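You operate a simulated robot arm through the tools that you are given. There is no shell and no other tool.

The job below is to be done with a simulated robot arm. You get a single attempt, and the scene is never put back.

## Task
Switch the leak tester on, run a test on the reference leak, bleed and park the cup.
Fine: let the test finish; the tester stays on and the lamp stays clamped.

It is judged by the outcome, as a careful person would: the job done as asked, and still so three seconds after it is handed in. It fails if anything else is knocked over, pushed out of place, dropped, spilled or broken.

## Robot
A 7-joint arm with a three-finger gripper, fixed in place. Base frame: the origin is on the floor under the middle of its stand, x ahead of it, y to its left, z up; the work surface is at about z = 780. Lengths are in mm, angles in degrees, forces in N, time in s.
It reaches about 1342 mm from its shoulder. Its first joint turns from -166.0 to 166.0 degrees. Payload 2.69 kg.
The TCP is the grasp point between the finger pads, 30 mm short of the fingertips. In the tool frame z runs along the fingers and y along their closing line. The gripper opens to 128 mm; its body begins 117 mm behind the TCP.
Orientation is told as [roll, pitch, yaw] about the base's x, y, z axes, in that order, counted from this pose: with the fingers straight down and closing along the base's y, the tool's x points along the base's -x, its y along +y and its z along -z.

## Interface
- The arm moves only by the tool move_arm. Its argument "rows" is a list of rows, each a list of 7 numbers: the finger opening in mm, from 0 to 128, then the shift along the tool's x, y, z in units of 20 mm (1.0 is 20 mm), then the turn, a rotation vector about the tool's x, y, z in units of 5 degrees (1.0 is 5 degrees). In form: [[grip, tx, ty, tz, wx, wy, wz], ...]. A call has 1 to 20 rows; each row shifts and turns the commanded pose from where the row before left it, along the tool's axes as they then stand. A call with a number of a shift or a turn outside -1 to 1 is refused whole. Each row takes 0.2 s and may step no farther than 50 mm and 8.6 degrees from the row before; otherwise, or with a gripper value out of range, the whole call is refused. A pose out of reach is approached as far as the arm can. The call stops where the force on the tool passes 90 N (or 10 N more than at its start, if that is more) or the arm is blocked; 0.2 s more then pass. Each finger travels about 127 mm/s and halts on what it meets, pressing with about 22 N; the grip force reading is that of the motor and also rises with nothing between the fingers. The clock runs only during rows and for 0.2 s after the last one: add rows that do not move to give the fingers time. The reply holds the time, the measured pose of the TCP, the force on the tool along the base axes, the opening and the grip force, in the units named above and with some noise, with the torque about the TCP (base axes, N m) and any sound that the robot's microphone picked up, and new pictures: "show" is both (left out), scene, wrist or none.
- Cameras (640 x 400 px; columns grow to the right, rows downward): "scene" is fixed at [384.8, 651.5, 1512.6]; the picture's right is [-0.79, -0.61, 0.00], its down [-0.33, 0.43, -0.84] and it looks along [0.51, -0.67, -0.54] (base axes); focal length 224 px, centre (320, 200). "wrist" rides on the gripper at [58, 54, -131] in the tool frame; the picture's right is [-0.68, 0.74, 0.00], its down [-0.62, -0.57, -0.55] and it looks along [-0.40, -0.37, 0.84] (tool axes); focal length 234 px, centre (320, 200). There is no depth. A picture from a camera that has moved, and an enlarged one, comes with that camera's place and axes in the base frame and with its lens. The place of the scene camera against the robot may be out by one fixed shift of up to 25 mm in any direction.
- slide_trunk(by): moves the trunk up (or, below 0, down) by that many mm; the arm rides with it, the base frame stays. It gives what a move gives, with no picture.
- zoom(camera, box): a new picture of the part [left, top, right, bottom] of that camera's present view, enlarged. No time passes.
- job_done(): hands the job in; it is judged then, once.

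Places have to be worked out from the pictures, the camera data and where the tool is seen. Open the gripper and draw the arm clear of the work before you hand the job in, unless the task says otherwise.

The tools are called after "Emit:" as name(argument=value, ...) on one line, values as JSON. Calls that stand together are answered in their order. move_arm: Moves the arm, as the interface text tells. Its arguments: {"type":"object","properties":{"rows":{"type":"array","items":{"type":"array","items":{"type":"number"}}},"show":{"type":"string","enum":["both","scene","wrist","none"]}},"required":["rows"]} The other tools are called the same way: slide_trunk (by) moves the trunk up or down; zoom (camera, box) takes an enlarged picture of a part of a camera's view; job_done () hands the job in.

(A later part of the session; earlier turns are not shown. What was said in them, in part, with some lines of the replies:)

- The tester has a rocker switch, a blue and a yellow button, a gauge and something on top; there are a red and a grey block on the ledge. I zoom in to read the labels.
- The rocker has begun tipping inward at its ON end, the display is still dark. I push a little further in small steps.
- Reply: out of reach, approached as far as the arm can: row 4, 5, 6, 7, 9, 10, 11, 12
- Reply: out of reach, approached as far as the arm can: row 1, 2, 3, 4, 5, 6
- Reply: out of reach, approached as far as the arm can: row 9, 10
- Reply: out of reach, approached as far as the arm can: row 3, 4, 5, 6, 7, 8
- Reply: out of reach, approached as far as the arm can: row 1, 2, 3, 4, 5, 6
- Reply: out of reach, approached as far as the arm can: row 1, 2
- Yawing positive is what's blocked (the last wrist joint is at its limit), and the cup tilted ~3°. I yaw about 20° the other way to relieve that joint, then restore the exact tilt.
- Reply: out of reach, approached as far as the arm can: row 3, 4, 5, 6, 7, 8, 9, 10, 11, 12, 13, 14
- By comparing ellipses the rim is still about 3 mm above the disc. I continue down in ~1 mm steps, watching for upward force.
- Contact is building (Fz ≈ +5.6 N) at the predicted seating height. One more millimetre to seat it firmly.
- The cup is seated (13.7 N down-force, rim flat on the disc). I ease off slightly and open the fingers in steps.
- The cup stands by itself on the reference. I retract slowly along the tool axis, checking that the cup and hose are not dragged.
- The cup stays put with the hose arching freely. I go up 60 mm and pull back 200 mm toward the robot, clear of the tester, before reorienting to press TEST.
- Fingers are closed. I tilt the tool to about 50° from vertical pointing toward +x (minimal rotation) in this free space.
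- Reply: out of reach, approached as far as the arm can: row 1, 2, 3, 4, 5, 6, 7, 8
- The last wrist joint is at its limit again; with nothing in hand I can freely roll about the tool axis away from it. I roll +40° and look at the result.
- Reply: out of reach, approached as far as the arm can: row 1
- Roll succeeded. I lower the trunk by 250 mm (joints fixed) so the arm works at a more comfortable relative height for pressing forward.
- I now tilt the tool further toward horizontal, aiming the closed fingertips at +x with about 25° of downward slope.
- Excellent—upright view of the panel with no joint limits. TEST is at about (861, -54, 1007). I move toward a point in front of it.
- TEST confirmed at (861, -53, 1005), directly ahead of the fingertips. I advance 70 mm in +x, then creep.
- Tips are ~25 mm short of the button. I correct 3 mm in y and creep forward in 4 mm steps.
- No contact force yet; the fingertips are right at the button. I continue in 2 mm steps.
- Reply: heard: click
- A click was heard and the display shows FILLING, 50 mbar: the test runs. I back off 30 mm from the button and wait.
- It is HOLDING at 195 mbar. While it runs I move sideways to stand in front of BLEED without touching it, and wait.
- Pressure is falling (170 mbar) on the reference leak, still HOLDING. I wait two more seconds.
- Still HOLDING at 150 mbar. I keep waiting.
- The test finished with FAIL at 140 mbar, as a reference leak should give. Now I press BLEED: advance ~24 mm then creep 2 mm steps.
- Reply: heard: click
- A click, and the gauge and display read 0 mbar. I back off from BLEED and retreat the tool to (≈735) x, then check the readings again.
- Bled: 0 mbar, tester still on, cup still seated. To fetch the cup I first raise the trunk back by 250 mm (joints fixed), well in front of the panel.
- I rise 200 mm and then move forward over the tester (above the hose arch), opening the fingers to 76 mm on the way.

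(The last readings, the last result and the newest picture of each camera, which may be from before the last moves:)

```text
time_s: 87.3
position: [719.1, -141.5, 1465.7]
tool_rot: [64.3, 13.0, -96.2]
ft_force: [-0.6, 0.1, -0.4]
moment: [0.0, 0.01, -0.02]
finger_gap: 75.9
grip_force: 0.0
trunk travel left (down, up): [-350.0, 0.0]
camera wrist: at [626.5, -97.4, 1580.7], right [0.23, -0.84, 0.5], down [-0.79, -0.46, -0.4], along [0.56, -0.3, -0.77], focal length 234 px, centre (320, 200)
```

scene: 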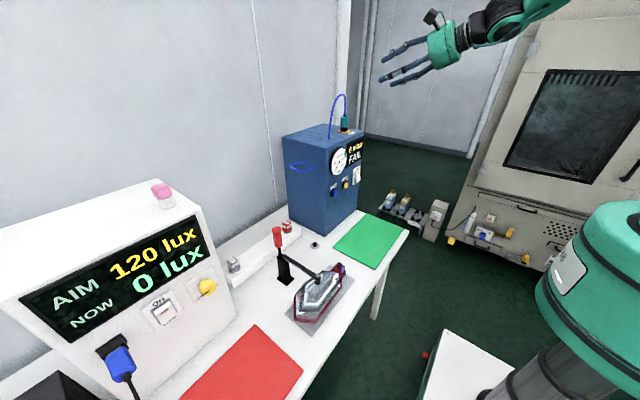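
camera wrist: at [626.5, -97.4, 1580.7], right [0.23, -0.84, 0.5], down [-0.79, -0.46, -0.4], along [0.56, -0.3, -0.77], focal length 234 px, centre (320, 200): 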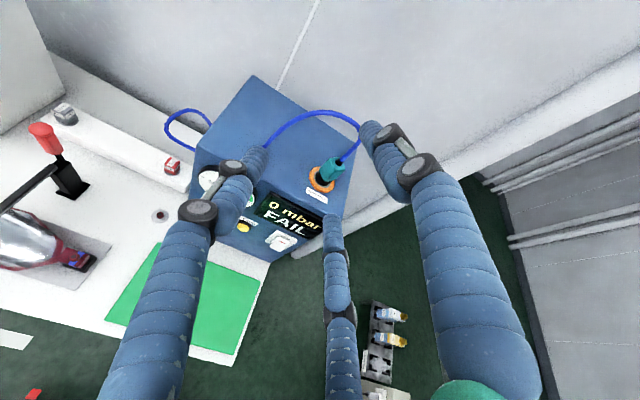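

The cup is visible on the reference. I move forward to about (902, -188, 1465), then I'll rotate to the same orientation used when I released the cup.

Emit:
move_arm(rows=[[76, -0.127, 0.434, 0.839, 0, 0, 0], [76, -0.127, 0.434, 0.839, 0, 0, 0], [76, -0.127, 0.434, 0.839, 0, 0, 0], [76, -0.127, 0.434, 0.839, 0, 0, 0], [76, -0.127, 0.434, 0.839, 0, 0, 0], [76, -0.127, 0.434, 0.839, 0, 0, 0], [76, -0.127, 0.434, 0.839, 0, 0, 0], [76, -0.127, 0.434, 0.839, 0, 0, 0], [76, -0.127, 0.434, 0.839, 0, 0, 0], [76, -0.127, 0.434, 0.839, 0, 0, 0]], show="none")

```text
time_s: 89.5
position: [903.5, -187.8, 1464.5]
tool_rot: [64.2, 12.9, -96.2]
ft_force: [0.3, 0.2, -0.5]
moment: [-0.01, -0.01, 0.0]
finger_gap: 76.0
grip_force: 0.0
trunk travel left (down, up): [-350.0, 0.0]
```

No flags. Now I rotate over 14 rows into the release orientation (tool 20° off vertical, azimuth −48°).

Emit:
move_arm(rows=[[76, 0, 0, 0, 0.74, -0.2, -0.467], [76, 0, 0, 0, 0.74, -0.2, -0.467], [76, 0, 0, 0, 0.74, -0.2, -0.467], [76, 0, 0, 0, 0.74, -0.2, -0.467], [76, 0, 0, 0, 0.74, -0.2, -0.467], [76, 0, 0, 0, 0.74, -0.2, -0.467], [76, 0, 0, 0, 0.74, -0.2, -0.467], [76, 0, 0, 0, 0.74, -0.2, -0.467], [76, 0, 0, 0, 0.74, -0.2, -0.467], [76, 0, 0, 0, 0.74, -0.2, -0.467], [76, 0, 0, 0, 0.74, -0.2, -0.467], [76, 0, 0, 0, 0.74, -0.2, -0.467], [76, 0, 0, 0, 0.74, -0.2, -0.467], [76, 0, 0, 0, 0.74, -0.2, -0.467]])

```text
time_s: 92.5
position: [903.3, -186.0, 1462.8]
tool_rot: [10.1, -17.1, -79.3]
ft_force: [0.7, 0.0, 0.0]
moment: [0.01, 0.0, 0.02]
finger_gap: 75.8
grip_force: 0.1
trunk travel left (down, up): [-350.0, 0.0]
camera wrist: at [913.9, -84.5, 1578.0], right [0.82, -0.47, 0.32], down [-0.56, -0.57, 0.6], along [-0.1, -0.68, -0.73], focal length 234 px, centre (320, 200)
```

scene: 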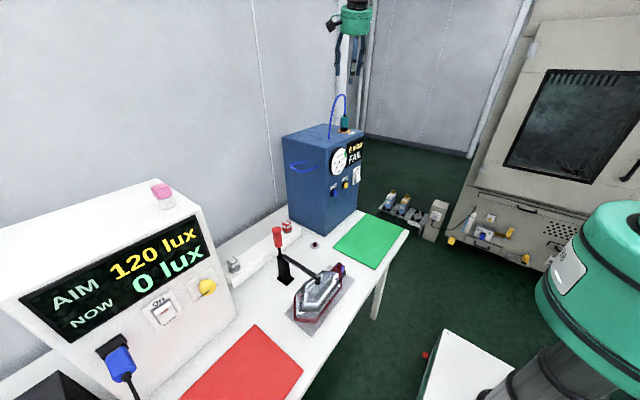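
wrist: 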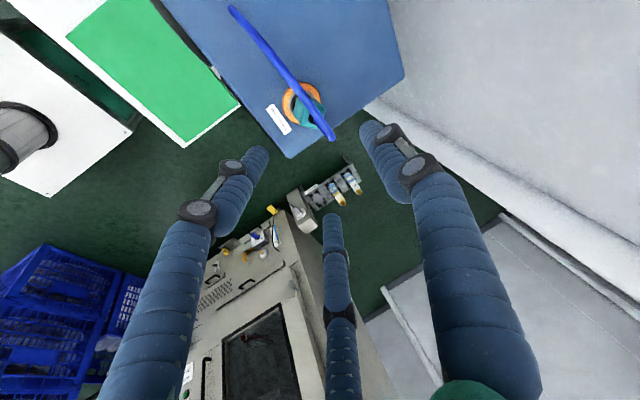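

Orientation matches the release pose. I descend to the approach axis and along it, stopping ~20 mm above the grasp pose for a check.

Emit:
move_arm(rows=[[76, 0.242, -0.177, 0.832, 0, 0, 0], [76, 0.242, -0.177, 0.832, 0, 0, 0], [76, 0.242, -0.177, 0.832, 0, 0, 0], [76, 0, 0, 0.8, 0, 0, 0], [76, 0, 0, 0.8, 0, 0, 0], [76, 0, 0, 0.8, 0, 0, 0], [76, 0, 0, 0.8, 0, 0, 0], [76, 0, 0, 0.9, 0, 0, 0], [76, 0, 0, 0.9, 0, 0, 0]])

Emit:
zoom(camera="scene", box=[320, 90, 370, 140])

Emit:
zoom(camera="wrist", box=[220, 60, 440, 240])

```text
time_s: 94.5
position: [926.2, -214.7, 1315.0]
tool_rot: [10.2, -17.1, -79.4]
ft_force: [0.4, -1.3, -0.5]
moment: [0.0, 0.01, -0.03]
finger_gap: 75.7
grip_force: 0.1
trunk travel left (down, up): [-350.0, 0.0]
camera wrist: at [936.3, -113.1, 1430.3], right [0.82, -0.47, 0.32], down [-0.56, -0.57, 0.6], along [-0.09, -0.68, -0.73], focal length 234 px, centre (320, 200)
```

scene: 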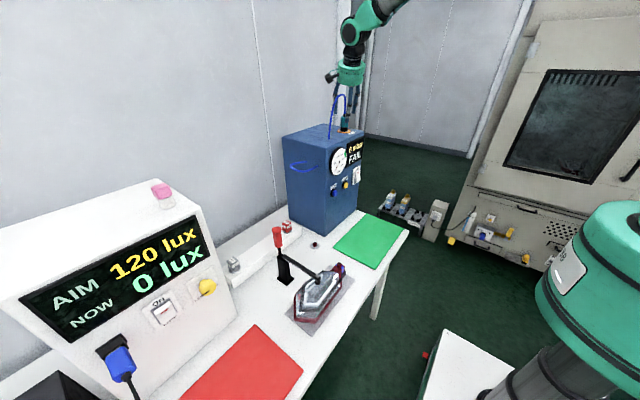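
wrist: 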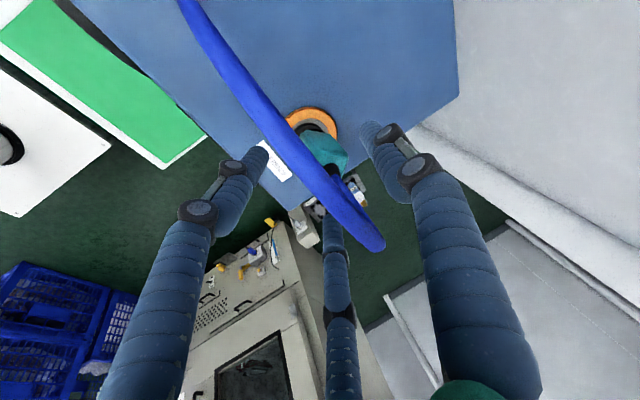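

```text
8.00 times, centred on (345, 115) of scene
camera zoom: at [384.8, 651.5, 1512.6], right [-0.79, -0.61, 0.0], down [-0.33, 0.43, -0.84], along [0.51, -0.67, -0.54], focal length 1796 px, centre (120, 880)
```

zoom: 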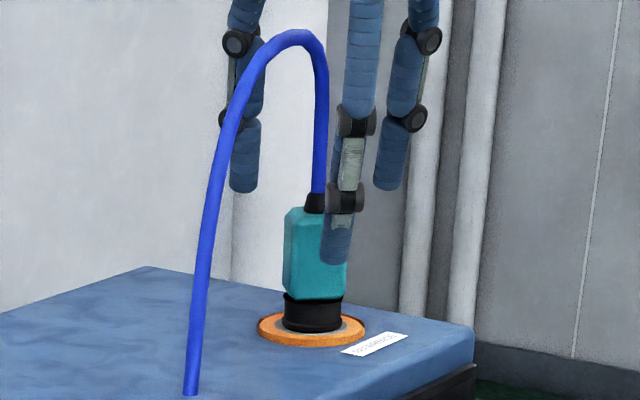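

```text
2.22 times, centred on (330, 150) of wrist
camera zoom: at [936.3, -113.1, 1430.3], right [0.82, -0.47, 0.32], down [-0.56, -0.57, 0.6], along [-0.09, -0.68, -0.73], focal length 520 px, centre (298, 311)
```

zoom: 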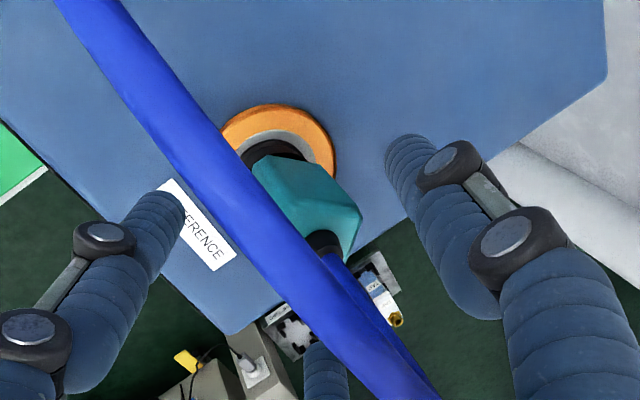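

Alignment looks right. I go down the final ~18 mm to the grasp pose and close gently.

Emit:
move_arm(rows=[[76, 0.043, -0.012, 0.463, 0, 0, 0], [76, 0.043, -0.012, 0.463, 0, 0, 0], [66, 0, 0, 0, 0, 0, 0], [58, 0, 0, 0, 0, 0, 0], [50, 0, 0, 0, 0, 0, 0], [44, 0, 0, 0, 0, 0, 0], [38, 0, 0, 0, 0, 0, 0], [30, 0, 0, 0, 0, 0, 0], [20, 0, 0, 0, 0, 0, 0], [20, 0, 0, 0, 0, 0, 0]], show="wrist")

Emit:
zoom(camera="scene", box=[328, 100, 360, 136])

```text
time_s: 96.7
position: [929.3, -217.7, 1298.2]
tool_rot: [10.1, -17.1, -79.4]
ft_force: [4.3, 0.6, 1.4]
moment: [-0.05, -0.26, 0.1]
finger_gap: 38.1
grip_force: 22.0
trunk travel left (down, up): [-350.0, 0.0]
camera wrist: at [938.9, -116.3, 1413.5], right [0.82, -0.47, 0.32], down [-0.56, -0.57, 0.6], along [-0.09, -0.68, -0.73], focal length 234 px, centre (320, 200)
```

wrist: 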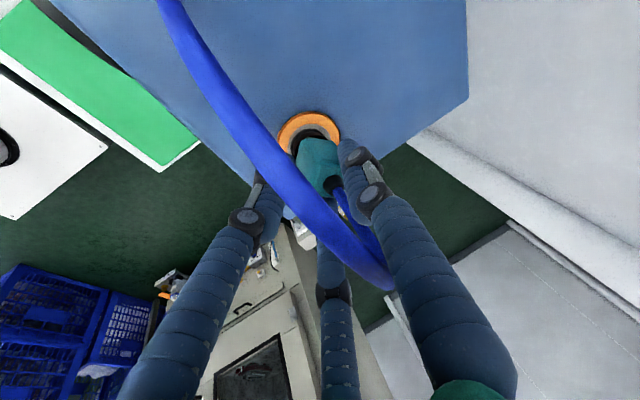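

```text
11.11 times, centred on (344, 118) of scene
camera zoom: at [384.8, 651.5, 1512.6], right [-0.79, -0.61, 0.0], down [-0.33, 0.43, -0.84], along [0.51, -0.67, -0.54], focal length 2495 px, centre (53, 1111)
```

zoom: 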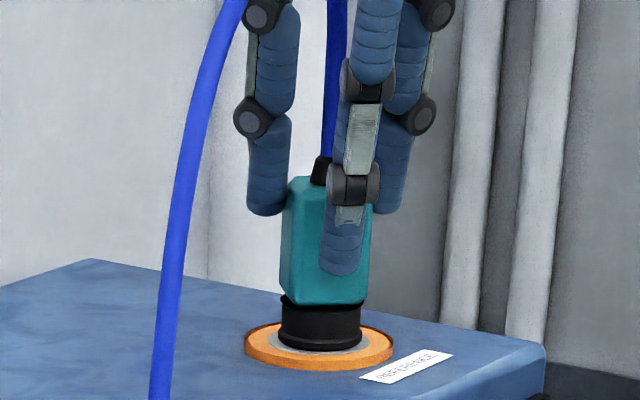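

The cup is gripped again (gap 38.1, 22 N) at the same pose. I lift it straight up 45 mm off the reference nipple.

Emit:
move_arm(rows=[[20, -0.074, 0.043, -0.235, 0, 0, 0], [20, -0.074, 0.043, -0.235, 0, 0, 0], [20, -0.148, 0.086, -0.47, 0, 0, 0], [20, -0.222, 0.128, -0.705, 0, 0, 0], [20, -0.148, 0.086, -0.47, 0, 0, 0]], show="wrist")

Emit:
zoom(camera="scene", box=[310, 90, 390, 170])

```text
time_s: 97.9
position: [928.4, -218.1, 1345.1]
tool_rot: [10.2, -17.1, -79.4]
ft_force: [0.2, 0.7, -1.3]
moment: [0.01, 0.0, 0.0]
finger_gap: 37.8
grip_force: 21.6
trunk travel left (down, up): [-350.0, 0.0]
camera wrist: at [938.7, -115.7, 1460.7], right [0.82, -0.46, 0.32], down [-0.56, -0.57, 0.6], along [-0.1, -0.68, -0.73], focal length 234 px, centre (320, 200)
```

wrist: 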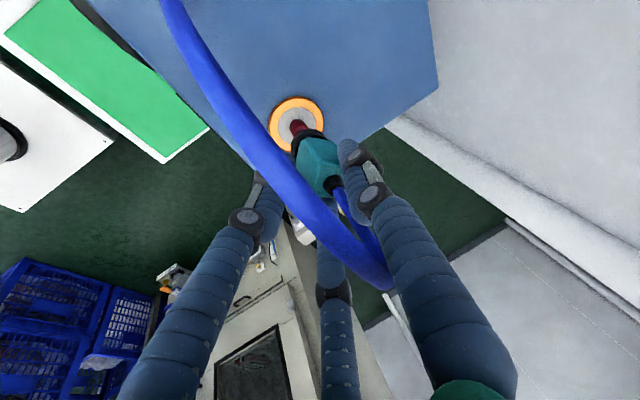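

```text
5.00 times, centred on (350, 130) of scene
camera zoom: at [384.8, 651.5, 1512.6], right [-0.79, -0.61, 0.0], down [-0.33, 0.43, -0.84], along [0.51, -0.67, -0.54], focal length 1123 px, centre (170, 550)
```

zoom: 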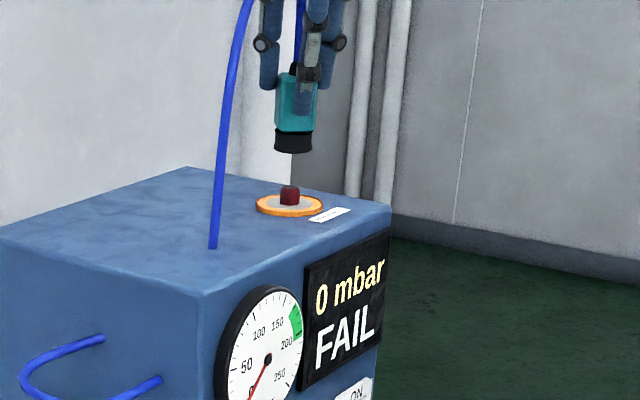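

The cup is off cleanly. I carry it back over the tester's top toward the left side, above y≈100, keeping the same orientation.

Emit:
move_arm(rows=[[20, 0.911, 0.039, -0.279, 0, 0, 0], [20, 0.911, 0.039, -0.279, 0, 0, 0], [20, 0.911, 0.039, -0.279, 0, 0, 0], [20, 0.911, 0.039, -0.279, 0, 0, 0], [20, 0.911, 0.039, -0.279, 0, 0, 0], [20, 0.911, 0.039, -0.279, 0, 0, 0], [20, 0.911, 0.039, -0.279, 0, 0, 0], [20, 0.911, 0.039, -0.279, 0, 0, 0], [20, 0.911, 0.039, -0.279, 0, 0, 0], [20, 0.911, 0.039, -0.279, 0, 0, 0], [20, 0.911, 0.039, -0.279, 0, 0, 0], [20, 0.911, 0.039, -0.279, 0, 0, 0], [20, 0.911, 0.039, -0.279, 0, 0, 0], [20, 0.911, 0.039, -0.279, 0, 0, 0], [20, 0.911, 0.039, -0.279, 0, 0, 0], [20, 0.911, 0.039, -0.279, 0, 0, 0], [20, 0.911, 0.039, -0.279, 0, 0, 0]])

```text
time_s: 101.5
position: [865.9, 102.2, 1344.8]
tool_rot: [10.1, -17.1, -79.5]
ft_force: [-0.1, 0.2, -0.5]
moment: [0.03, -0.02, -0.02]
finger_gap: 38.0
grip_force: 21.9
trunk travel left (down, up): [-350.0, 0.0]
camera wrist: at [876.0, 203.1, 1459.9], right [0.82, -0.47, 0.32], down [-0.56, -0.57, 0.6], along [-0.1, -0.68, -0.73], focal length 234 px, centre (320, 200)
```

scene: 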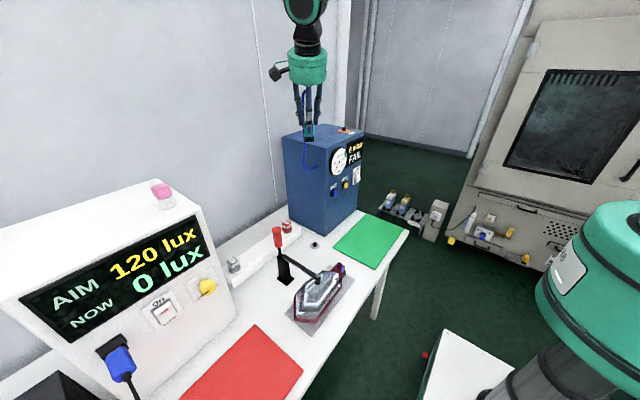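
wrist: 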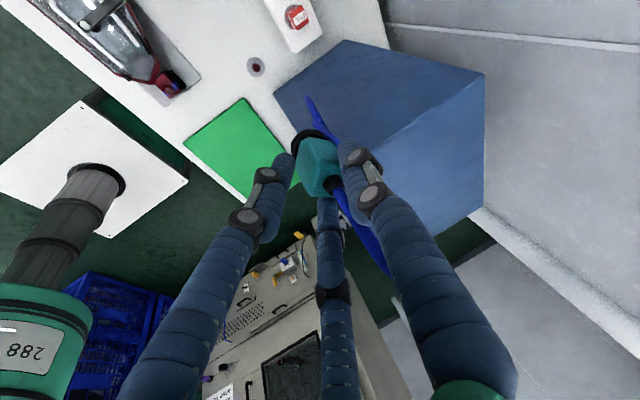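

Clear with no flags. I descend vertically beside the tester (y≈102) in stages.

Emit:
move_arm(rows=[[20, 0.296, -0.171, 0.94, 0, 0, 0], [20, 0.296, -0.171, 0.94, 0, 0, 0], [20, 0.296, -0.171, 0.94, 0, 0, 0], [20, 0.296, -0.171, 0.94, 0, 0, 0], [20, 0.296, -0.171, 0.94, 0, 0, 0], [20, 0.296, -0.171, 0.94, 0, 0, 0], [20, 0.296, -0.171, 0.94, 0, 0, 0], [20, 0.296, -0.171, 0.94, 0, 0, 0], [20, 0.296, -0.171, 0.94, 0, 0, 0], [20, 0.296, -0.171, 0.94, 0, 0, 0]], show="scene")

```text
time_s: 103.7
position: [867.9, 101.8, 1144.3]
tool_rot: [10.2, -17.0, -79.6]
ft_force: [0.0, 0.8, -0.1]
moment: [-0.01, 0.02, 0.01]
finger_gap: 37.7
grip_force: 22.2
trunk travel left (down, up): [-350.0, 0.0]
```

scene: 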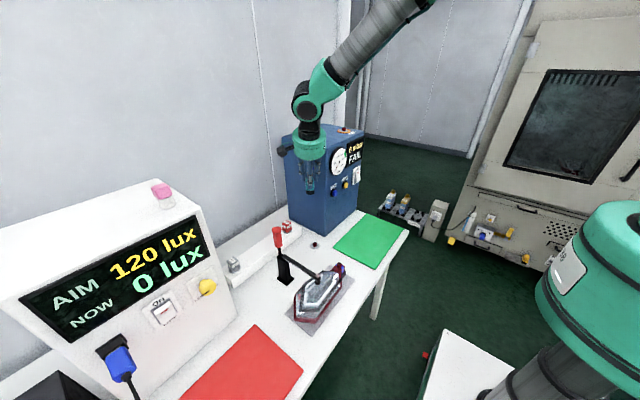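

Going well; another 190 mm down.

Emit:
move_arm(rows=[[20, 0.296, -0.171, 0.94, 0, 0, 0], [20, 0.296, -0.171, 0.94, 0, 0, 0], [20, 0.296, -0.171, 0.94, 0, 0, 0], [20, 0.296, -0.171, 0.94, 0, 0, 0], [20, 0.296, -0.171, 0.94, 0, 0, 0], [20, 0.296, -0.171, 0.94, 0, 0, 0], [20, 0.296, -0.171, 0.94, 0, 0, 0], [20, 0.296, -0.171, 0.94, 0, 0, 0], [20, 0.296, -0.171, 0.94, 0, 0, 0], [20, 0.148, -0.086, 0.47, 0, 0, 0]])

Emit:
zoom(camera="scene", box=[260, 140, 400, 280])

```text
time_s: 105.9
position: [868.5, 100.4, 953.6]
tool_rot: [10.1, -17.2, -79.6]
ft_force: [0.1, 0.0, -0.8]
moment: [-0.01, 0.02, 0.01]
finger_gap: 38.0
grip_force: 21.7
trunk travel left (down, up): [-350.0, 0.0]
camera wrist: at [878.2, 202.2, 1069.7], right [0.82, -0.47, 0.32], down [-0.56, -0.57, 0.6], along [-0.09, -0.68, -0.73], focal length 234 px, centre (320, 200)
```

scene: 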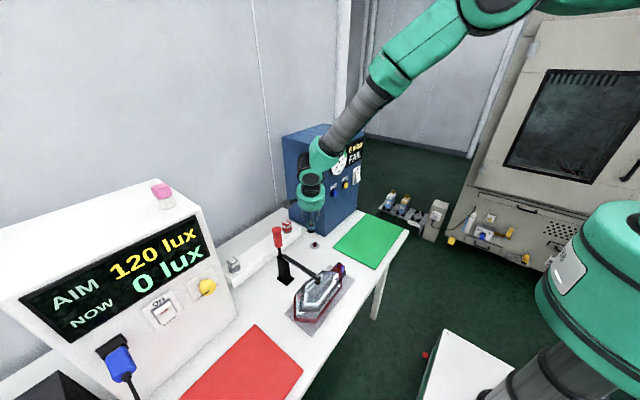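
wrist: 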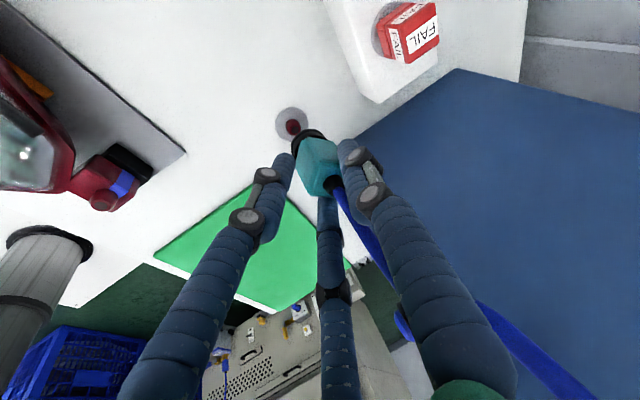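

```text
2.86 times, centred on (330, 210) of scene
camera zoom: at [384.8, 651.5, 1512.6], right [-0.79, -0.61, 0.0], down [-0.33, 0.43, -0.84], along [0.51, -0.67, -0.54], focal length 642 px, centre (291, 171)
```

zoom: 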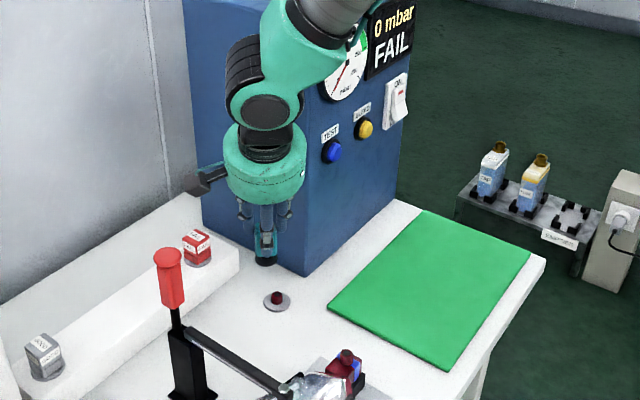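

The dock is visible just beside. I yaw back +24° (half way to the original grasp heading), checking for limits.

Emit:
move_arm(rows=[[20, 0, 0, 0, -0.283, 0.163, -0.902], [20, 0, 0, 0, -0.283, 0.163, -0.902], [20, 0, 0, 0, -0.283, 0.163, -0.902], [20, 0, 0, 0, -0.283, 0.163, -0.902], [20, 0, 0, 0, -0.283, 0.163, -0.902]], show="none")

```text
time_s: 107.1
position: [865.7, 101.5, 954.1]
tool_rot: [10.1, -17.1, -55.4]
ft_force: [-0.5, -0.6, -0.8]
moment: [0.0, 0.03, -0.01]
finger_gap: 37.8
grip_force: 22.1
trunk travel left (down, up): [-350.0, 0.0]
```

No limits met; I complete the remaining 24° of yaw.

Emit:
move_arm(rows=[[20, 0, 0, 0, -0.283, 0.163, -0.902], [20, 0, 0, 0, -0.283, 0.163, -0.902], [20, 0, 0, 0, -0.283, 0.163, -0.902], [20, 0, 0, 0, -0.283, 0.163, -0.902], [20, 0, 0, 0, -0.28, 0.16, -0.89]])

Emit:
zoom(camera="wrist", box=[220, 60, 440, 240])

```text
time_s: 108.3
position: [866.3, 101.5, 954.9]
tool_rot: [10.3, -17.1, -31.5]
ft_force: [-0.3, -0.1, -1.4]
moment: [-0.01, 0.01, -0.01]
finger_gap: 37.8
grip_force: 22.4
trunk travel left (down, up): [-350.0, 0.0]
camera wrist: at [797.4, 178.0, 1070.3], right [0.9, 0.3, 0.32], down [0.05, -0.8, 0.6], along [0.44, -0.52, -0.73], focal length 234 px, centre (320, 200)
```

scene: 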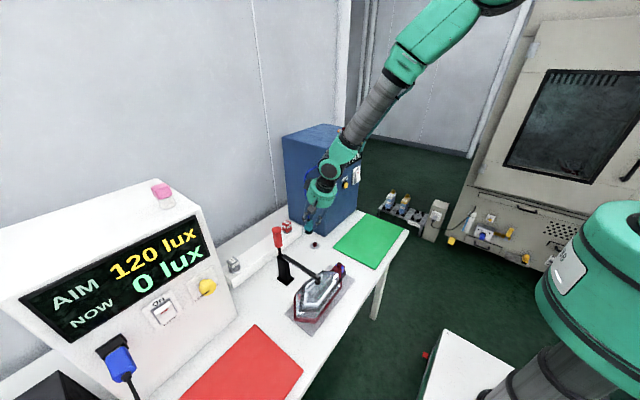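
wrist: 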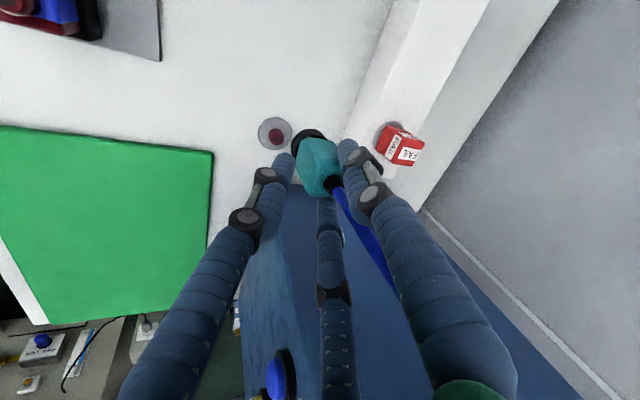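

```text
2.22 times, centred on (330, 150) of wrist
camera zoom: at [797.4, 178.0, 1070.3], right [0.9, 0.3, 0.32], down [0.05, -0.8, 0.6], along [0.44, -0.52, -0.73], focal length 520 px, centre (298, 311)
```

zoom: 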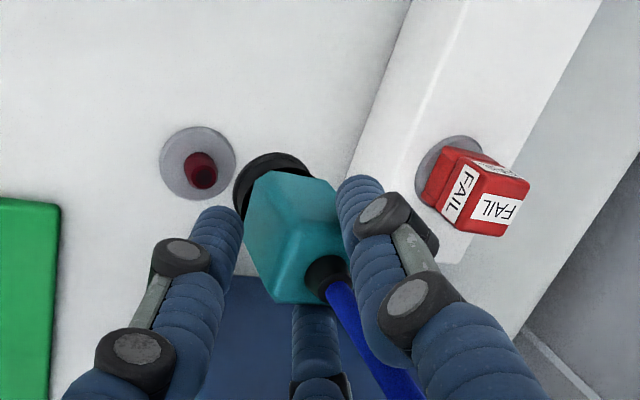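

Orientation equals the original grasp exactly. I move to ~40 mm above the dock seat pose and compare the alignment.

Emit:
move_arm(rows=[[20, 0.094, -0.449, 0.648, 0, 0, 0], [20, 0.094, -0.449, 0.648, 0, 0, 0], [20, 0.094, -0.449, 0.648, 0, 0, 0], [20, 0.094, -0.449, 0.648, 0, 0, 0], [20, 0, 0, 0, 0, 0, 0]])

Emit:
zoom(camera="wrist", box=[272, 105, 344, 165])

Emit:
zoom(camera="scene", box=[300, 222, 332, 254])

```text
time_s: 109.5
position: [860.4, 74.1, 899.1]
tool_rot: [10.2, -17.1, -31.6]
ft_force: [0.1, -0.3, -1.1]
moment: [0.01, 0.03, 0.03]
finger_gap: 37.5
grip_force: 22.4
trunk travel left (down, up): [-350.0, 0.0]
camera wrist: at [793.2, 151.0, 1013.3], right [0.9, 0.3, 0.32], down [0.05, -0.8, 0.6], along [0.44, -0.52, -0.73], focal length 234 px, centre (320, 200)
```

scene: 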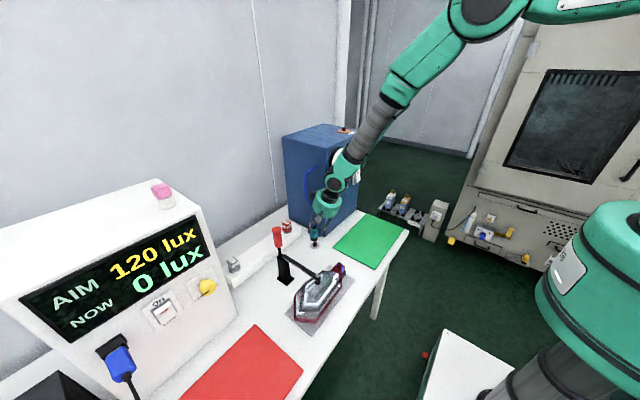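
wrist: 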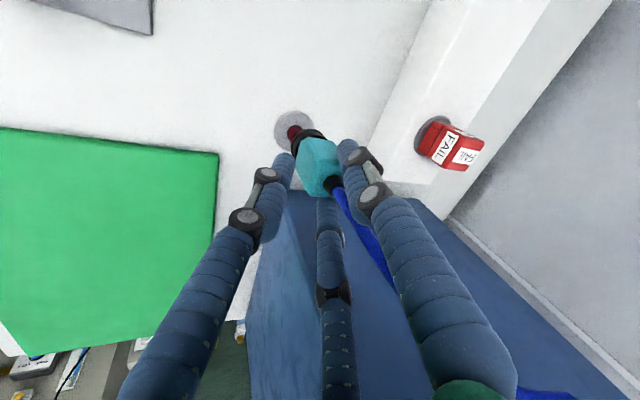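

```text
6.67 times, centred on (308, 135) of wrist
camera zoom: at [793.2, 151.0, 1013.3], right [0.9, 0.3, 0.32], down [0.05, -0.8, 0.6], along [0.44, -0.52, -0.73], focal length 1561 px, centre (400, 633)
```

zoom: 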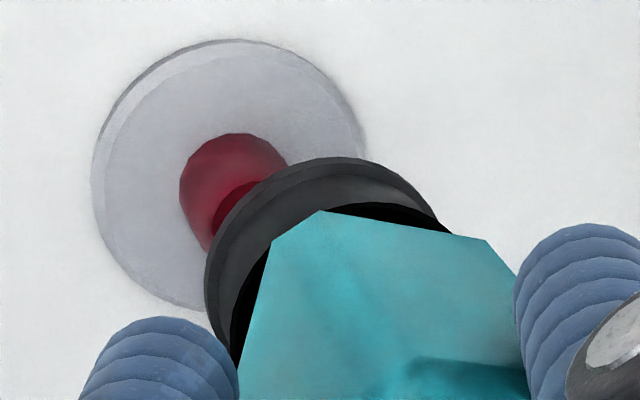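

```text
12.50 times, centred on (316, 238) of scene
camera zoom: at [384.8, 651.5, 1512.6], right [-0.79, -0.61, 0.0], down [-0.33, 0.43, -0.84], along [0.51, -0.67, -0.54], focal length 2806 px, centre (370, -275)
```

zoom: 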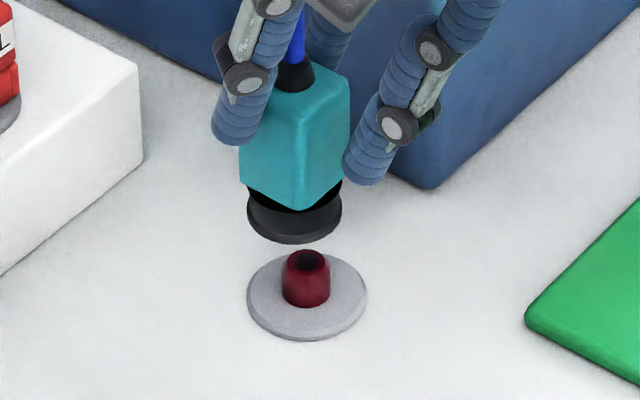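

Both views agree the cup is ~4 mm off, needing a shift of about (−3.8, −1.6) mm. I apply that while lowering 20 mm, then re-check.

Emit:
move_arm(rows=[[20, 0.137, -0.11, 0.292, 0, 0, 0], [20, 0.137, -0.11, 0.292, 0, 0, 0], [20, 0.137, -0.11, 0.292, 0, 0, 0], [20, 0, 0, 0, 0, 0, 0]], show="none")

Emit:
zoom(camera="wrist", box=[272, 105, 344, 165])

Emit:
zoom(camera="scene", box=[300, 222, 332, 254])

```text
time_s: 110.5
position: [857.2, 73.1, 878.3]
tool_rot: [10.2, -17.0, -31.6]
ft_force: [-0.5, -0.6, -0.5]
moment: [0.01, 0.0, 0.02]
finger_gap: 38.1
grip_force: 21.4
trunk travel left (down, up): [-350.0, 0.0]
```

```text
6.67 times, centred on (308, 135) of wrist
camera zoom: at [789.4, 149.9, 993.6], right [0.9, 0.3, 0.32], down [0.05, -0.8, 0.6], along [0.44, -0.52, -0.73], focal length 1561 px, centre (400, 633)
```

zoom: 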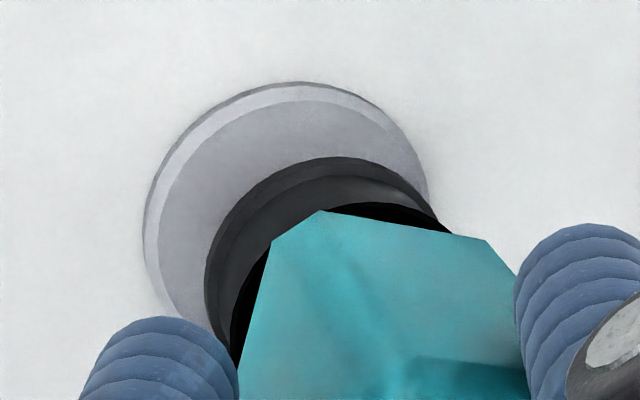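

```text
12.50 times, centred on (316, 238) of scene
camera zoom: at [384.8, 651.5, 1512.6], right [-0.79, -0.61, 0.0], down [-0.33, 0.43, -0.84], along [0.51, -0.67, -0.54], focal length 2806 px, centre (370, -275)
```

zoom: 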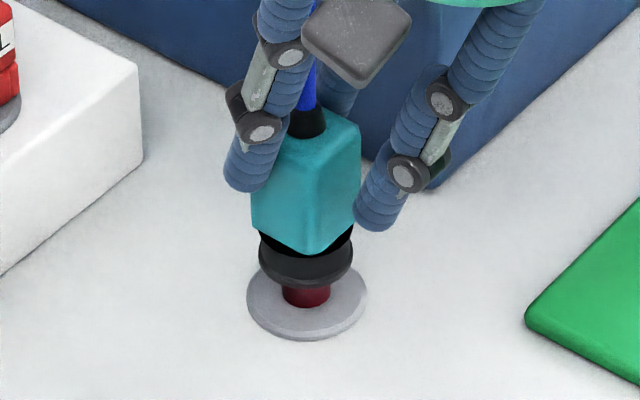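

Now aligned within ~0.5 mm in both views. I lower 17 mm in small steps and watch the forces.

Emit:
move_arm(rows=[[20, 0.074, -0.043, 0.235, 0, 0, 0], [20, 0.074, -0.043, 0.235, 0, 0, 0], [20, 0.074, -0.043, 0.235, 0, 0, 0], [20, 0.03, -0.017, 0.094, 0, 0, 0], [20, 0, 0, 0, 0, 0, 0]], show="none")

Emit:
zoom(camera="scene", box=[300, 222, 332, 254])

```text
time_s: 111.7
position: [857.8, 72.5, 862.6]
tool_rot: [10.4, -17.1, -31.7]
ft_force: [6.2, -6.5, 0.9]
moment: [-0.38, -0.41, -0.1]
finger_gap: 38.0
grip_force: 22.1
trunk travel left (down, up): [-350.0, 0.0]
```

```text
12.50 times, centred on (316, 238) of scene
camera zoom: at [384.8, 651.5, 1512.6], right [-0.79, -0.61, 0.0], down [-0.33, 0.43, -0.84], along [0.51, -0.67, -0.54], focal length 2806 px, centre (370, -275)
```

zoom: 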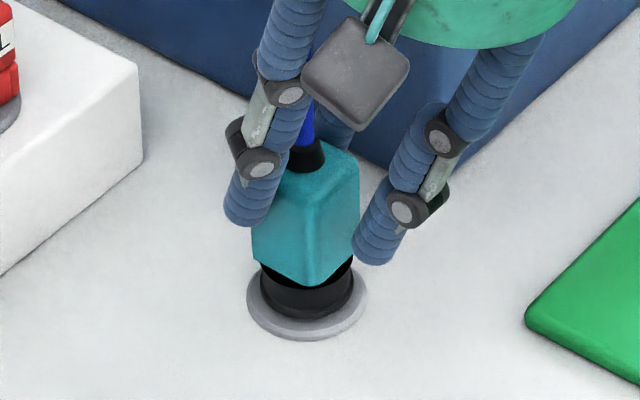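

A side load toward (+x, −y) appeared, as at the reference; I shift ~1.5 mm that way to relieve it.

Emit:
move_arm(rows=[[20, -0.068, -0.024, 0.017, 0, 0, 0], [20, 0, 0, 0, 0, 0, 0]], show="none")

```text
time_s: 112.3
position: [858.2, 71.5, 860.8]
tool_rot: [10.2, -17.0, -31.5]
ft_force: [4.3, 1.8, 1.7]
moment: [0.11, -0.25, 0.06]
finger_gap: 37.8
grip_force: 22.1
trunk travel left (down, up): [-350.0, 0.0]
```

Mostly relieved; I add +0.8 mm in x and lower 2 mm.

Emit:
move_arm(rows=[[20, -0.025, 0.027, 0.013, 0, 0, 0], [20, 0.015, -0.009, 0.047, 0, 0, 0], [20, 0.015, -0.009, 0.047, 0, 0, 0], [20, 0, 0, 0, 0, 0, 0]], show="none")

Emit:
zoom(camera="scene", box=[300, 222, 332, 254])

```text
time_s: 113.3
position: [858.1, 71.7, 858.7]
tool_rot: [10.2, -17.1, -31.7]
ft_force: [-1.0, 0.8, 4.5]
moment: [0.07, 0.04, 0.03]
finger_gap: 37.9
grip_force: 21.7
trunk travel left (down, up): [-350.0, 0.0]
```

```text
12.50 times, centred on (316, 238) of scene
camera zoom: at [384.8, 651.5, 1512.6], right [-0.79, -0.61, 0.0], down [-0.33, 0.43, -0.84], along [0.51, -0.67, -0.54], focal length 2806 px, centre (370, -275)
```

zoom: 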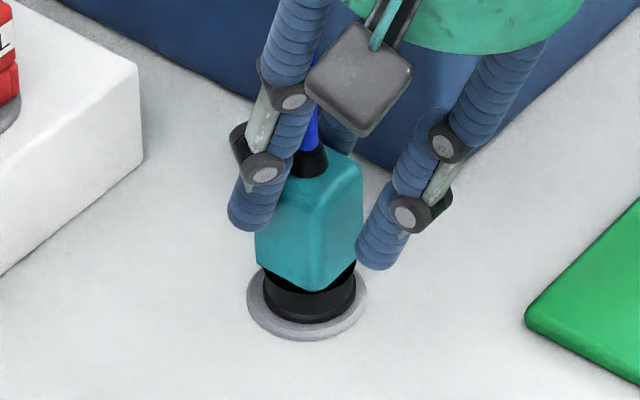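

Side load is gone and light contact is felt. I press another ~1 mm to seat fully.

Emit:
move_arm(rows=[[20, 0.015, -0.009, 0.047, 0, 0, 0], [20, 0, 0, 0, 0, 0, 0], [20, 0, 0, 0, 0, 0, 0]], show="none")

Emit:
zoom(camera="scene", box=[300, 222, 332, 254])

```text
time_s: 114.1
position: [857.8, 70.9, 857.9]
tool_rot: [10.3, -17.1, -31.6]
ft_force: [-1.1, -4.4, 5.7]
moment: [-0.19, 0.02, -0.12]
finger_gap: 37.9
grip_force: 21.8
trunk travel left (down, up): [-350.0, 0.0]
```

```text
12.50 times, centred on (316, 238) of scene
camera zoom: at [384.8, 651.5, 1512.6], right [-0.79, -0.61, 0.0], down [-0.33, 0.43, -0.84], along [0.51, -0.67, -0.54], focal length 2806 px, centre (370, -275)
```

zoom: 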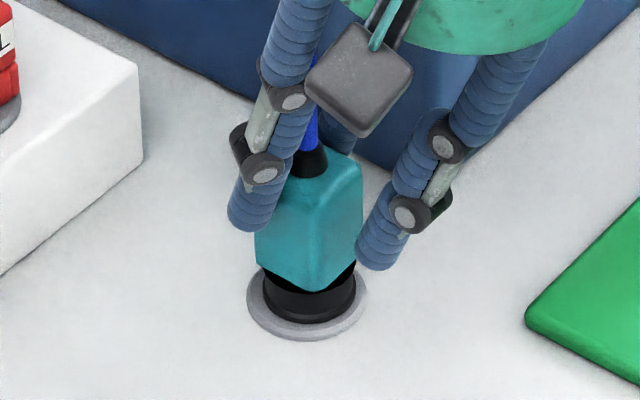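

Still building; one more millimetre to be sure it is fully seated.

Emit:
move_arm(rows=[[20, 0.015, -0.009, 0.047, 0, 0, 0], [20, 0, 0, 0, 0, 0, 0], [20, 0, 0, 0, 0, 0, 0]], show="none")

Emit:
zoom(camera="scene", box=[300, 222, 332, 254])

```text
time_s: 114.9
position: [859.2, 70.2, 856.7]
tool_rot: [10.3, -17.1, -31.5]
ft_force: [-1.7, -4.5, 16.3]
moment: [-0.17, -0.07, -0.09]
finger_gap: 38.0
grip_force: 22.1
trunk travel left (down, up): [-350.0, 0.0]
```

```text
12.50 times, centred on (316, 238) of scene
camera zoom: at [384.8, 651.5, 1512.6], right [-0.79, -0.61, 0.0], down [-0.33, 0.43, -0.84], along [0.51, -0.67, -0.54], focal length 2806 px, centre (370, -275)
```

zoom: 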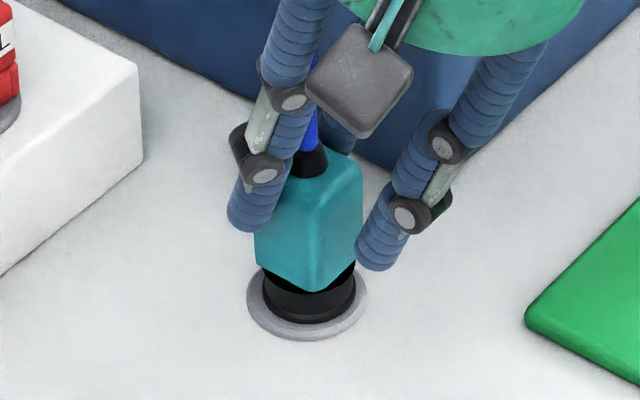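

Seated firmly (16 N). I ease off slightly and open the fingers.

Emit:
move_arm(rows=[[20, -0.012, 0.007, -0.035, 0, 0, 0], [40, 0, 0, 0, 0, 0, 0], [48, 0, 0, 0, 0, 0, 0], [56, 0, 0, 0, 0, 0, 0], [66, 0, 0, 0, 0, 0, 0], [76, 0, 0, 0, 0, 0, 0], [76, 0, 0, 0, 0, 0, 0]], show="wrist")

Emit:
zoom(camera="scene", box=[300, 222, 332, 254])

```text
time_s: 116.5
position: [858.0, 71.1, 857.1]
tool_rot: [10.2, -17.0, -31.7]
ft_force: [-0.5, 0.3, -1.3]
moment: [-0.01, -0.01, 0.0]
finger_gap: 75.9
grip_force: 0.0
trunk travel left (down, up): [-350.0, 0.0]
camera wrist: at [789.8, 147.9, 973.0], right [0.9, 0.3, 0.32], down [0.05, -0.8, 0.6], along [0.44, -0.52, -0.73], focal length 234 px, centre (320, 200)
```

wrist: 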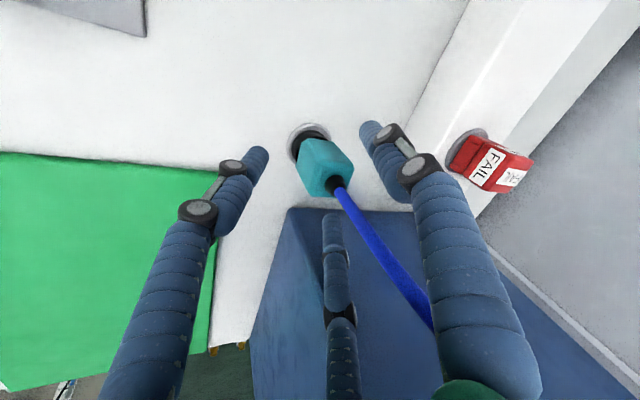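

```text
12.50 times, centred on (316, 238) of scene
camera zoom: at [384.8, 651.5, 1512.6], right [-0.79, -0.61, 0.0], down [-0.33, 0.43, -0.84], along [0.51, -0.67, -0.54], focal length 2806 px, centre (370, -275)
```

zoom: 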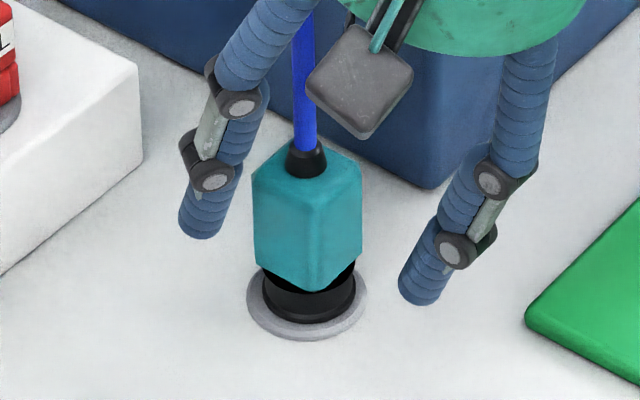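

The cup stands parked by itself. I retract along the tool axis, clear of the cup and hose.

Emit:
move_arm(rows=[[76, 0, 0, -0.5, 0, 0, 0], [76, 0, 0, -0.5, 0, 0, 0], [76, 0, 0, -0.75, 0, 0, 0], [76, 0, 0, -1, 0, 0, 0], [76, 0, 0, -1, 0, 0, 0], [76, 0, 0, -1, 0, 0, 0], [76, 0, 0, -1, 0, 0, 0]])

Emit:
zoom(camera="scene", box=[270, 150, 390, 270])

```text
time_s: 118.1
position: [817.5, 71.3, 965.8]
tool_rot: [10.3, -17.1, -31.7]
ft_force: [-0.3, 0.0, 0.9]
moment: [-0.01, -0.06, 0.0]
finger_gap: 76.0
grip_force: 0.0
trunk travel left (down, up): [-350.0, 0.0]
camera wrist: at [749.5, 148.2, 1081.6], right [0.9, 0.3, 0.32], down [0.05, -0.8, 0.6], along [0.44, -0.52, -0.73], focal length 234 px, centre (320, 200)
```

scene: 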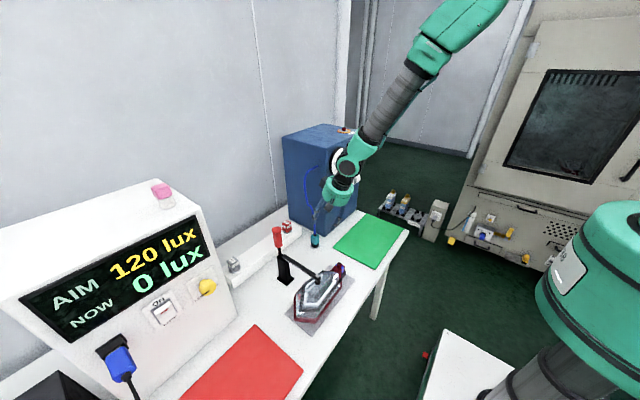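
wrist: 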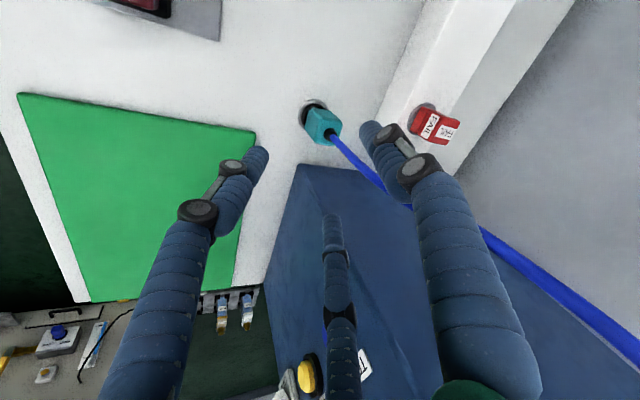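

```text
3.33 times, centred on (330, 210) of scene
camera zoom: at [384.8, 651.5, 1512.6], right [-0.79, -0.61, 0.0], down [-0.33, 0.43, -0.84], along [0.51, -0.67, -0.54], focal length 748 px, centre (287, 167)
```

zoom: 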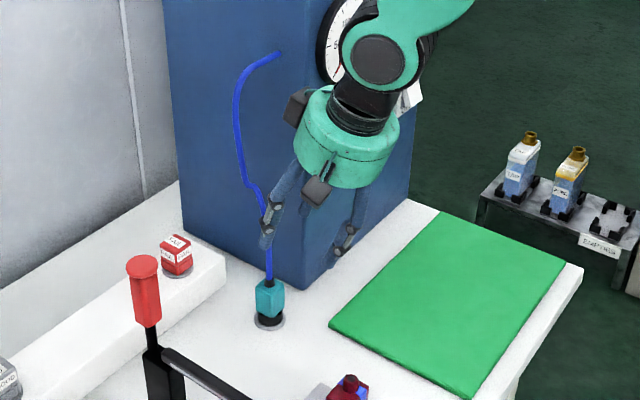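

The cup stays parked with the hose relaxed. I withdraw the arm back and up, away from the bench, with a slight roll to stay off the joint limit.

Emit:
move_arm(rows=[[76, 0, 0, 0, 0, 0, 1], [76, 0, 0, 0, 0, 0, 1], [76, 0, 0, 0, 0, 0, 1], [76, 0, 0, 0, 0, 0, 1], [76, 0, 0, 0, 0, 0, 1], [76, 0, 0, 0, 0, 0, 1], [76, 0, 0, -1, 0, 0, 0], [76, 0, 0, -1, 0, 0, 0], [76, 0, 0, -1, 0, 0, 0], [76, 0, 0, -1, 0, 0, 0], [76, 0, 0, -1, 0, 0, 0], [76, 0, 0, -1, 0, 0, 0], [76, 0, 0, -1, 0, 0, 0], [76, 0, 0, -1, 0, 0, 0]])

Emit:
zoom(camera="scene", box=[270, 120, 400, 260])

```text
time_s: 121.1
position: [764.4, 69.0, 1113.9]
tool_rot: [17.2, -9.7, -61.5]
ft_force: [-0.2, 1.2, 0.0]
moment: [-0.01, -0.04, -0.02]
finger_gap: 76.0
grip_force: 0.0
trunk travel left (down, up): [-350.0, 0.0]
camera wrist: at [734.6, 149.3, 1243.8], right [0.92, -0.22, 0.33], down [-0.36, -0.82, 0.45], along [0.17, -0.54, -0.83], focal length 234 px, centre (320, 200)
```

scene: 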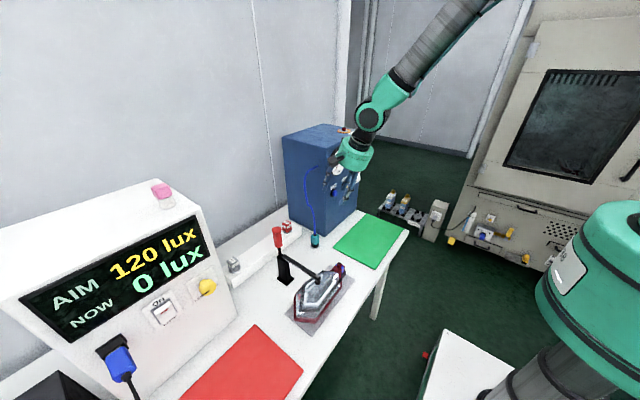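
wrist: 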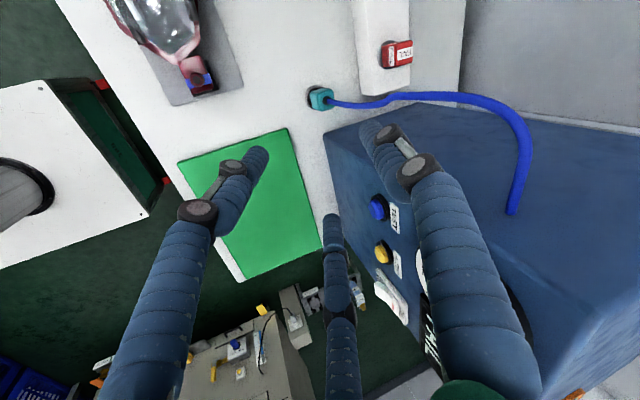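

```text
2.86 times, centred on (335, 190) of scene
camera zoom: at [384.8, 651.5, 1512.6], right [-0.79, -0.61, 0.0], down [-0.33, 0.43, -0.84], along [0.51, -0.67, -0.54], focal length 642 px, centre (277, 229)
```

zoom: 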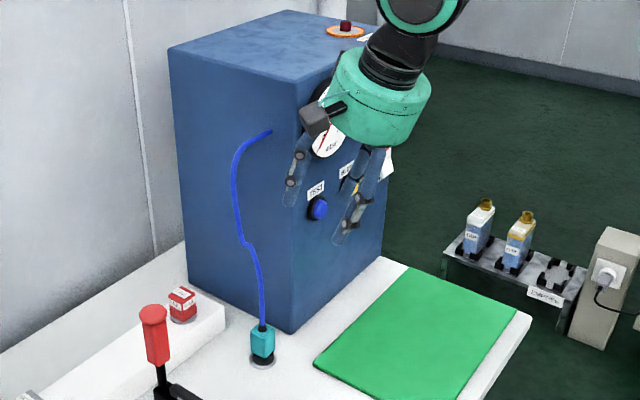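

I retract further for a clear view of the tester panel, then check the final state of everything.

Emit:
move_arm(rows=[[76, 0, 0, -1, 0, 0, 0], [76, 0, 0, -1, 0, 0, 0], [76, 0, 0, -1, 0, 0, 0], [76, 0, 0, -1, 0, 0, 0], [76, 0, 0, -1, 0, 0, 0], [76, 0, 0, -1, 0, 0, 0], [76, 0, 0, -1, 0, 0, 0], [76, 0, 0, -1, 0, 0, 0], [76, 0, 0, -1, 0, 0, 0], [76, 0, 0, -1, 0, 0, 0]])

Emit:
zoom(camera="scene", box=[270, 110, 400, 260])

Emit:
zoom(camera="scene", box=[275, 215, 345, 300])

```text
time_s: 123.3
position: [696.7, 70.8, 1305.3]
tool_rot: [17.3, -9.8, -61.6]
ft_force: [-0.3, -0.8, 0.7]
moment: [0.03, -0.02, 0.01]
finger_gap: 76.0
grip_force: 0.1
trunk travel left (down, up): [-350.0, 0.0]
camera wrist: at [667.5, 149.3, 1434.4], right [0.92, -0.22, 0.33], down [-0.36, -0.82, 0.45], along [0.17, -0.54, -0.83], focal length 234 px, centre (320, 200)
```

scene: 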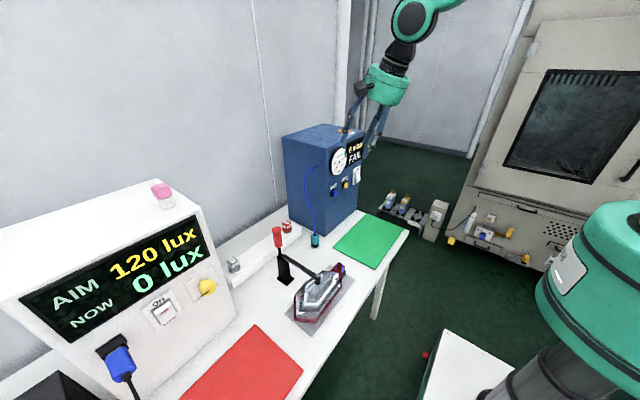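
wrist: 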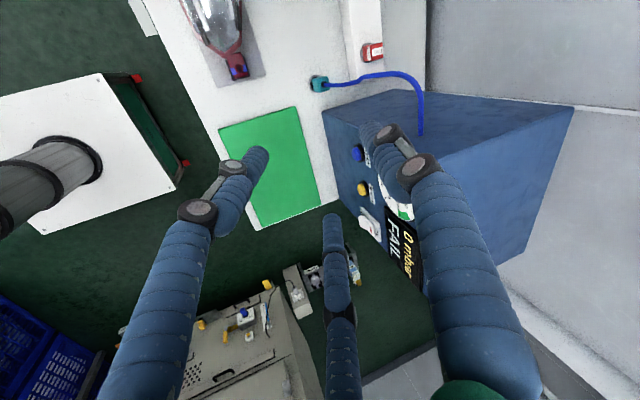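

```text
2.67 times, centred on (335, 185) of scene
camera zoom: at [384.8, 651.5, 1512.6], right [-0.79, -0.61, 0.0], down [-0.33, 0.43, -0.84], along [0.51, -0.67, -0.54], focal length 599 px, centre (280, 240)
```

zoom: 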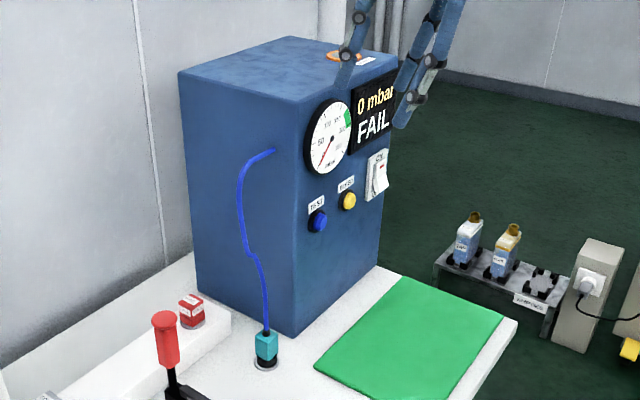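

```text
4.71 times, centred on (310, 258) of scene
camera zoom: at [384.8, 651.5, 1512.6], right [-0.79, -0.61, 0.0], down [-0.33, 0.43, -0.84], along [0.51, -0.67, -0.54], focal length 1057 px, centre (367, -71)
```

zoom: 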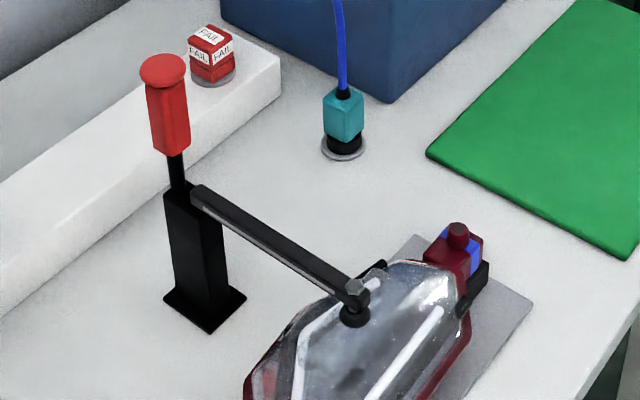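

Tester on at 0 mbar with the finished FAIL result, lamp still clamped. One last close look at the parked cup against the initial picture.

Emit:
zoom(camera="scene", box=[275, 215, 325, 250])

Emit:
move_arm(rows=[[128, 0, 0, -0.5, 0, 0, 0], [128, 0, 0, 0, 0, 0, 0], [128, 0, 0, 0, 0, 0, 0], [128, 0, 0, 0, 0, 0, 0], [128, 0, 0, 0, 0, 0, 0]], show="scene")

```text
11.43 times, centred on (300, 232) of scene
camera zoom: at [384.8, 651.5, 1512.6], right [-0.79, -0.61, 0.0], down [-0.33, 0.43, -0.84], along [0.51, -0.67, -0.54], focal length 2566 px, centre (549, -171)
```

zoom: 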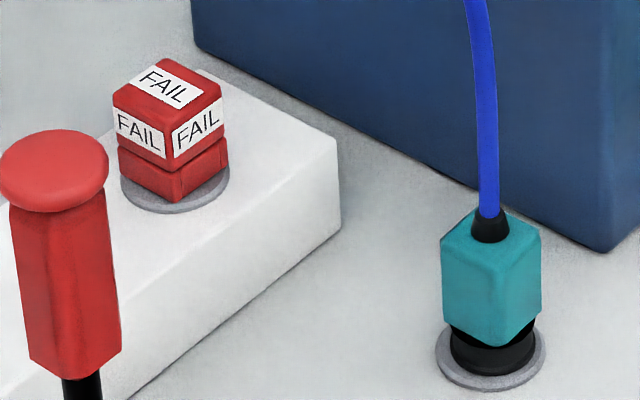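

```text
time_s: 124.5
position: [694.7, 70.4, 1315.5]
tool_rot: [17.3, -9.7, -61.5]
ft_force: [0.4, 0.3, -0.7]
moment: [0.01, -0.03, -0.02]
finger_gap: 128.1
grip_force: 0.1
trunk travel left (down, up): [-350.0, 0.0]
```

scene: 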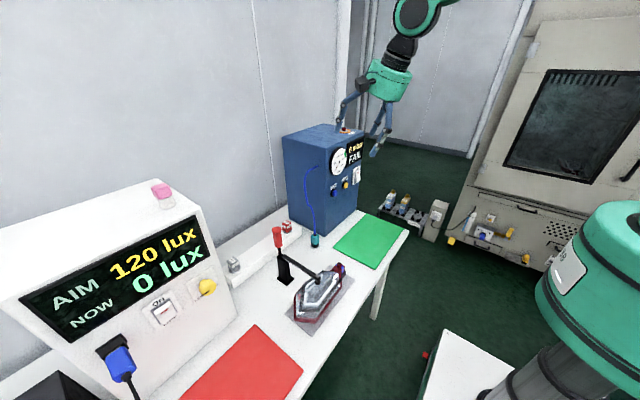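

The parked cup looks the same as at the start (within about 1–2 mm), nothing else moved, the tester is on and bled, and the arm is clear with the gripper open. I hand the job in.

Emit:
job_done()

```text
The job is handed in.
```

The job is done and handed in. The leak tester is on, the test ran to its end on the reference leak, and the pressure was bled and the cup parked.

- **Test:** The tester filled to about 195 mbar and held. It finished with FAIL at 140 mbar, which is what a reference leak should give. The display still shows FAIL.
- **Bleed:** After pressing BLEED, both the gauge and the display read 0 mbar.
- **Cup:** It is back on its dock, upright and within about 1–2 mm of where it started.
- **Rest of the bench:** The lamp is still clamped, and I saw nothing else moved in the last pictures. The arm is clear of the work with the gripper open.
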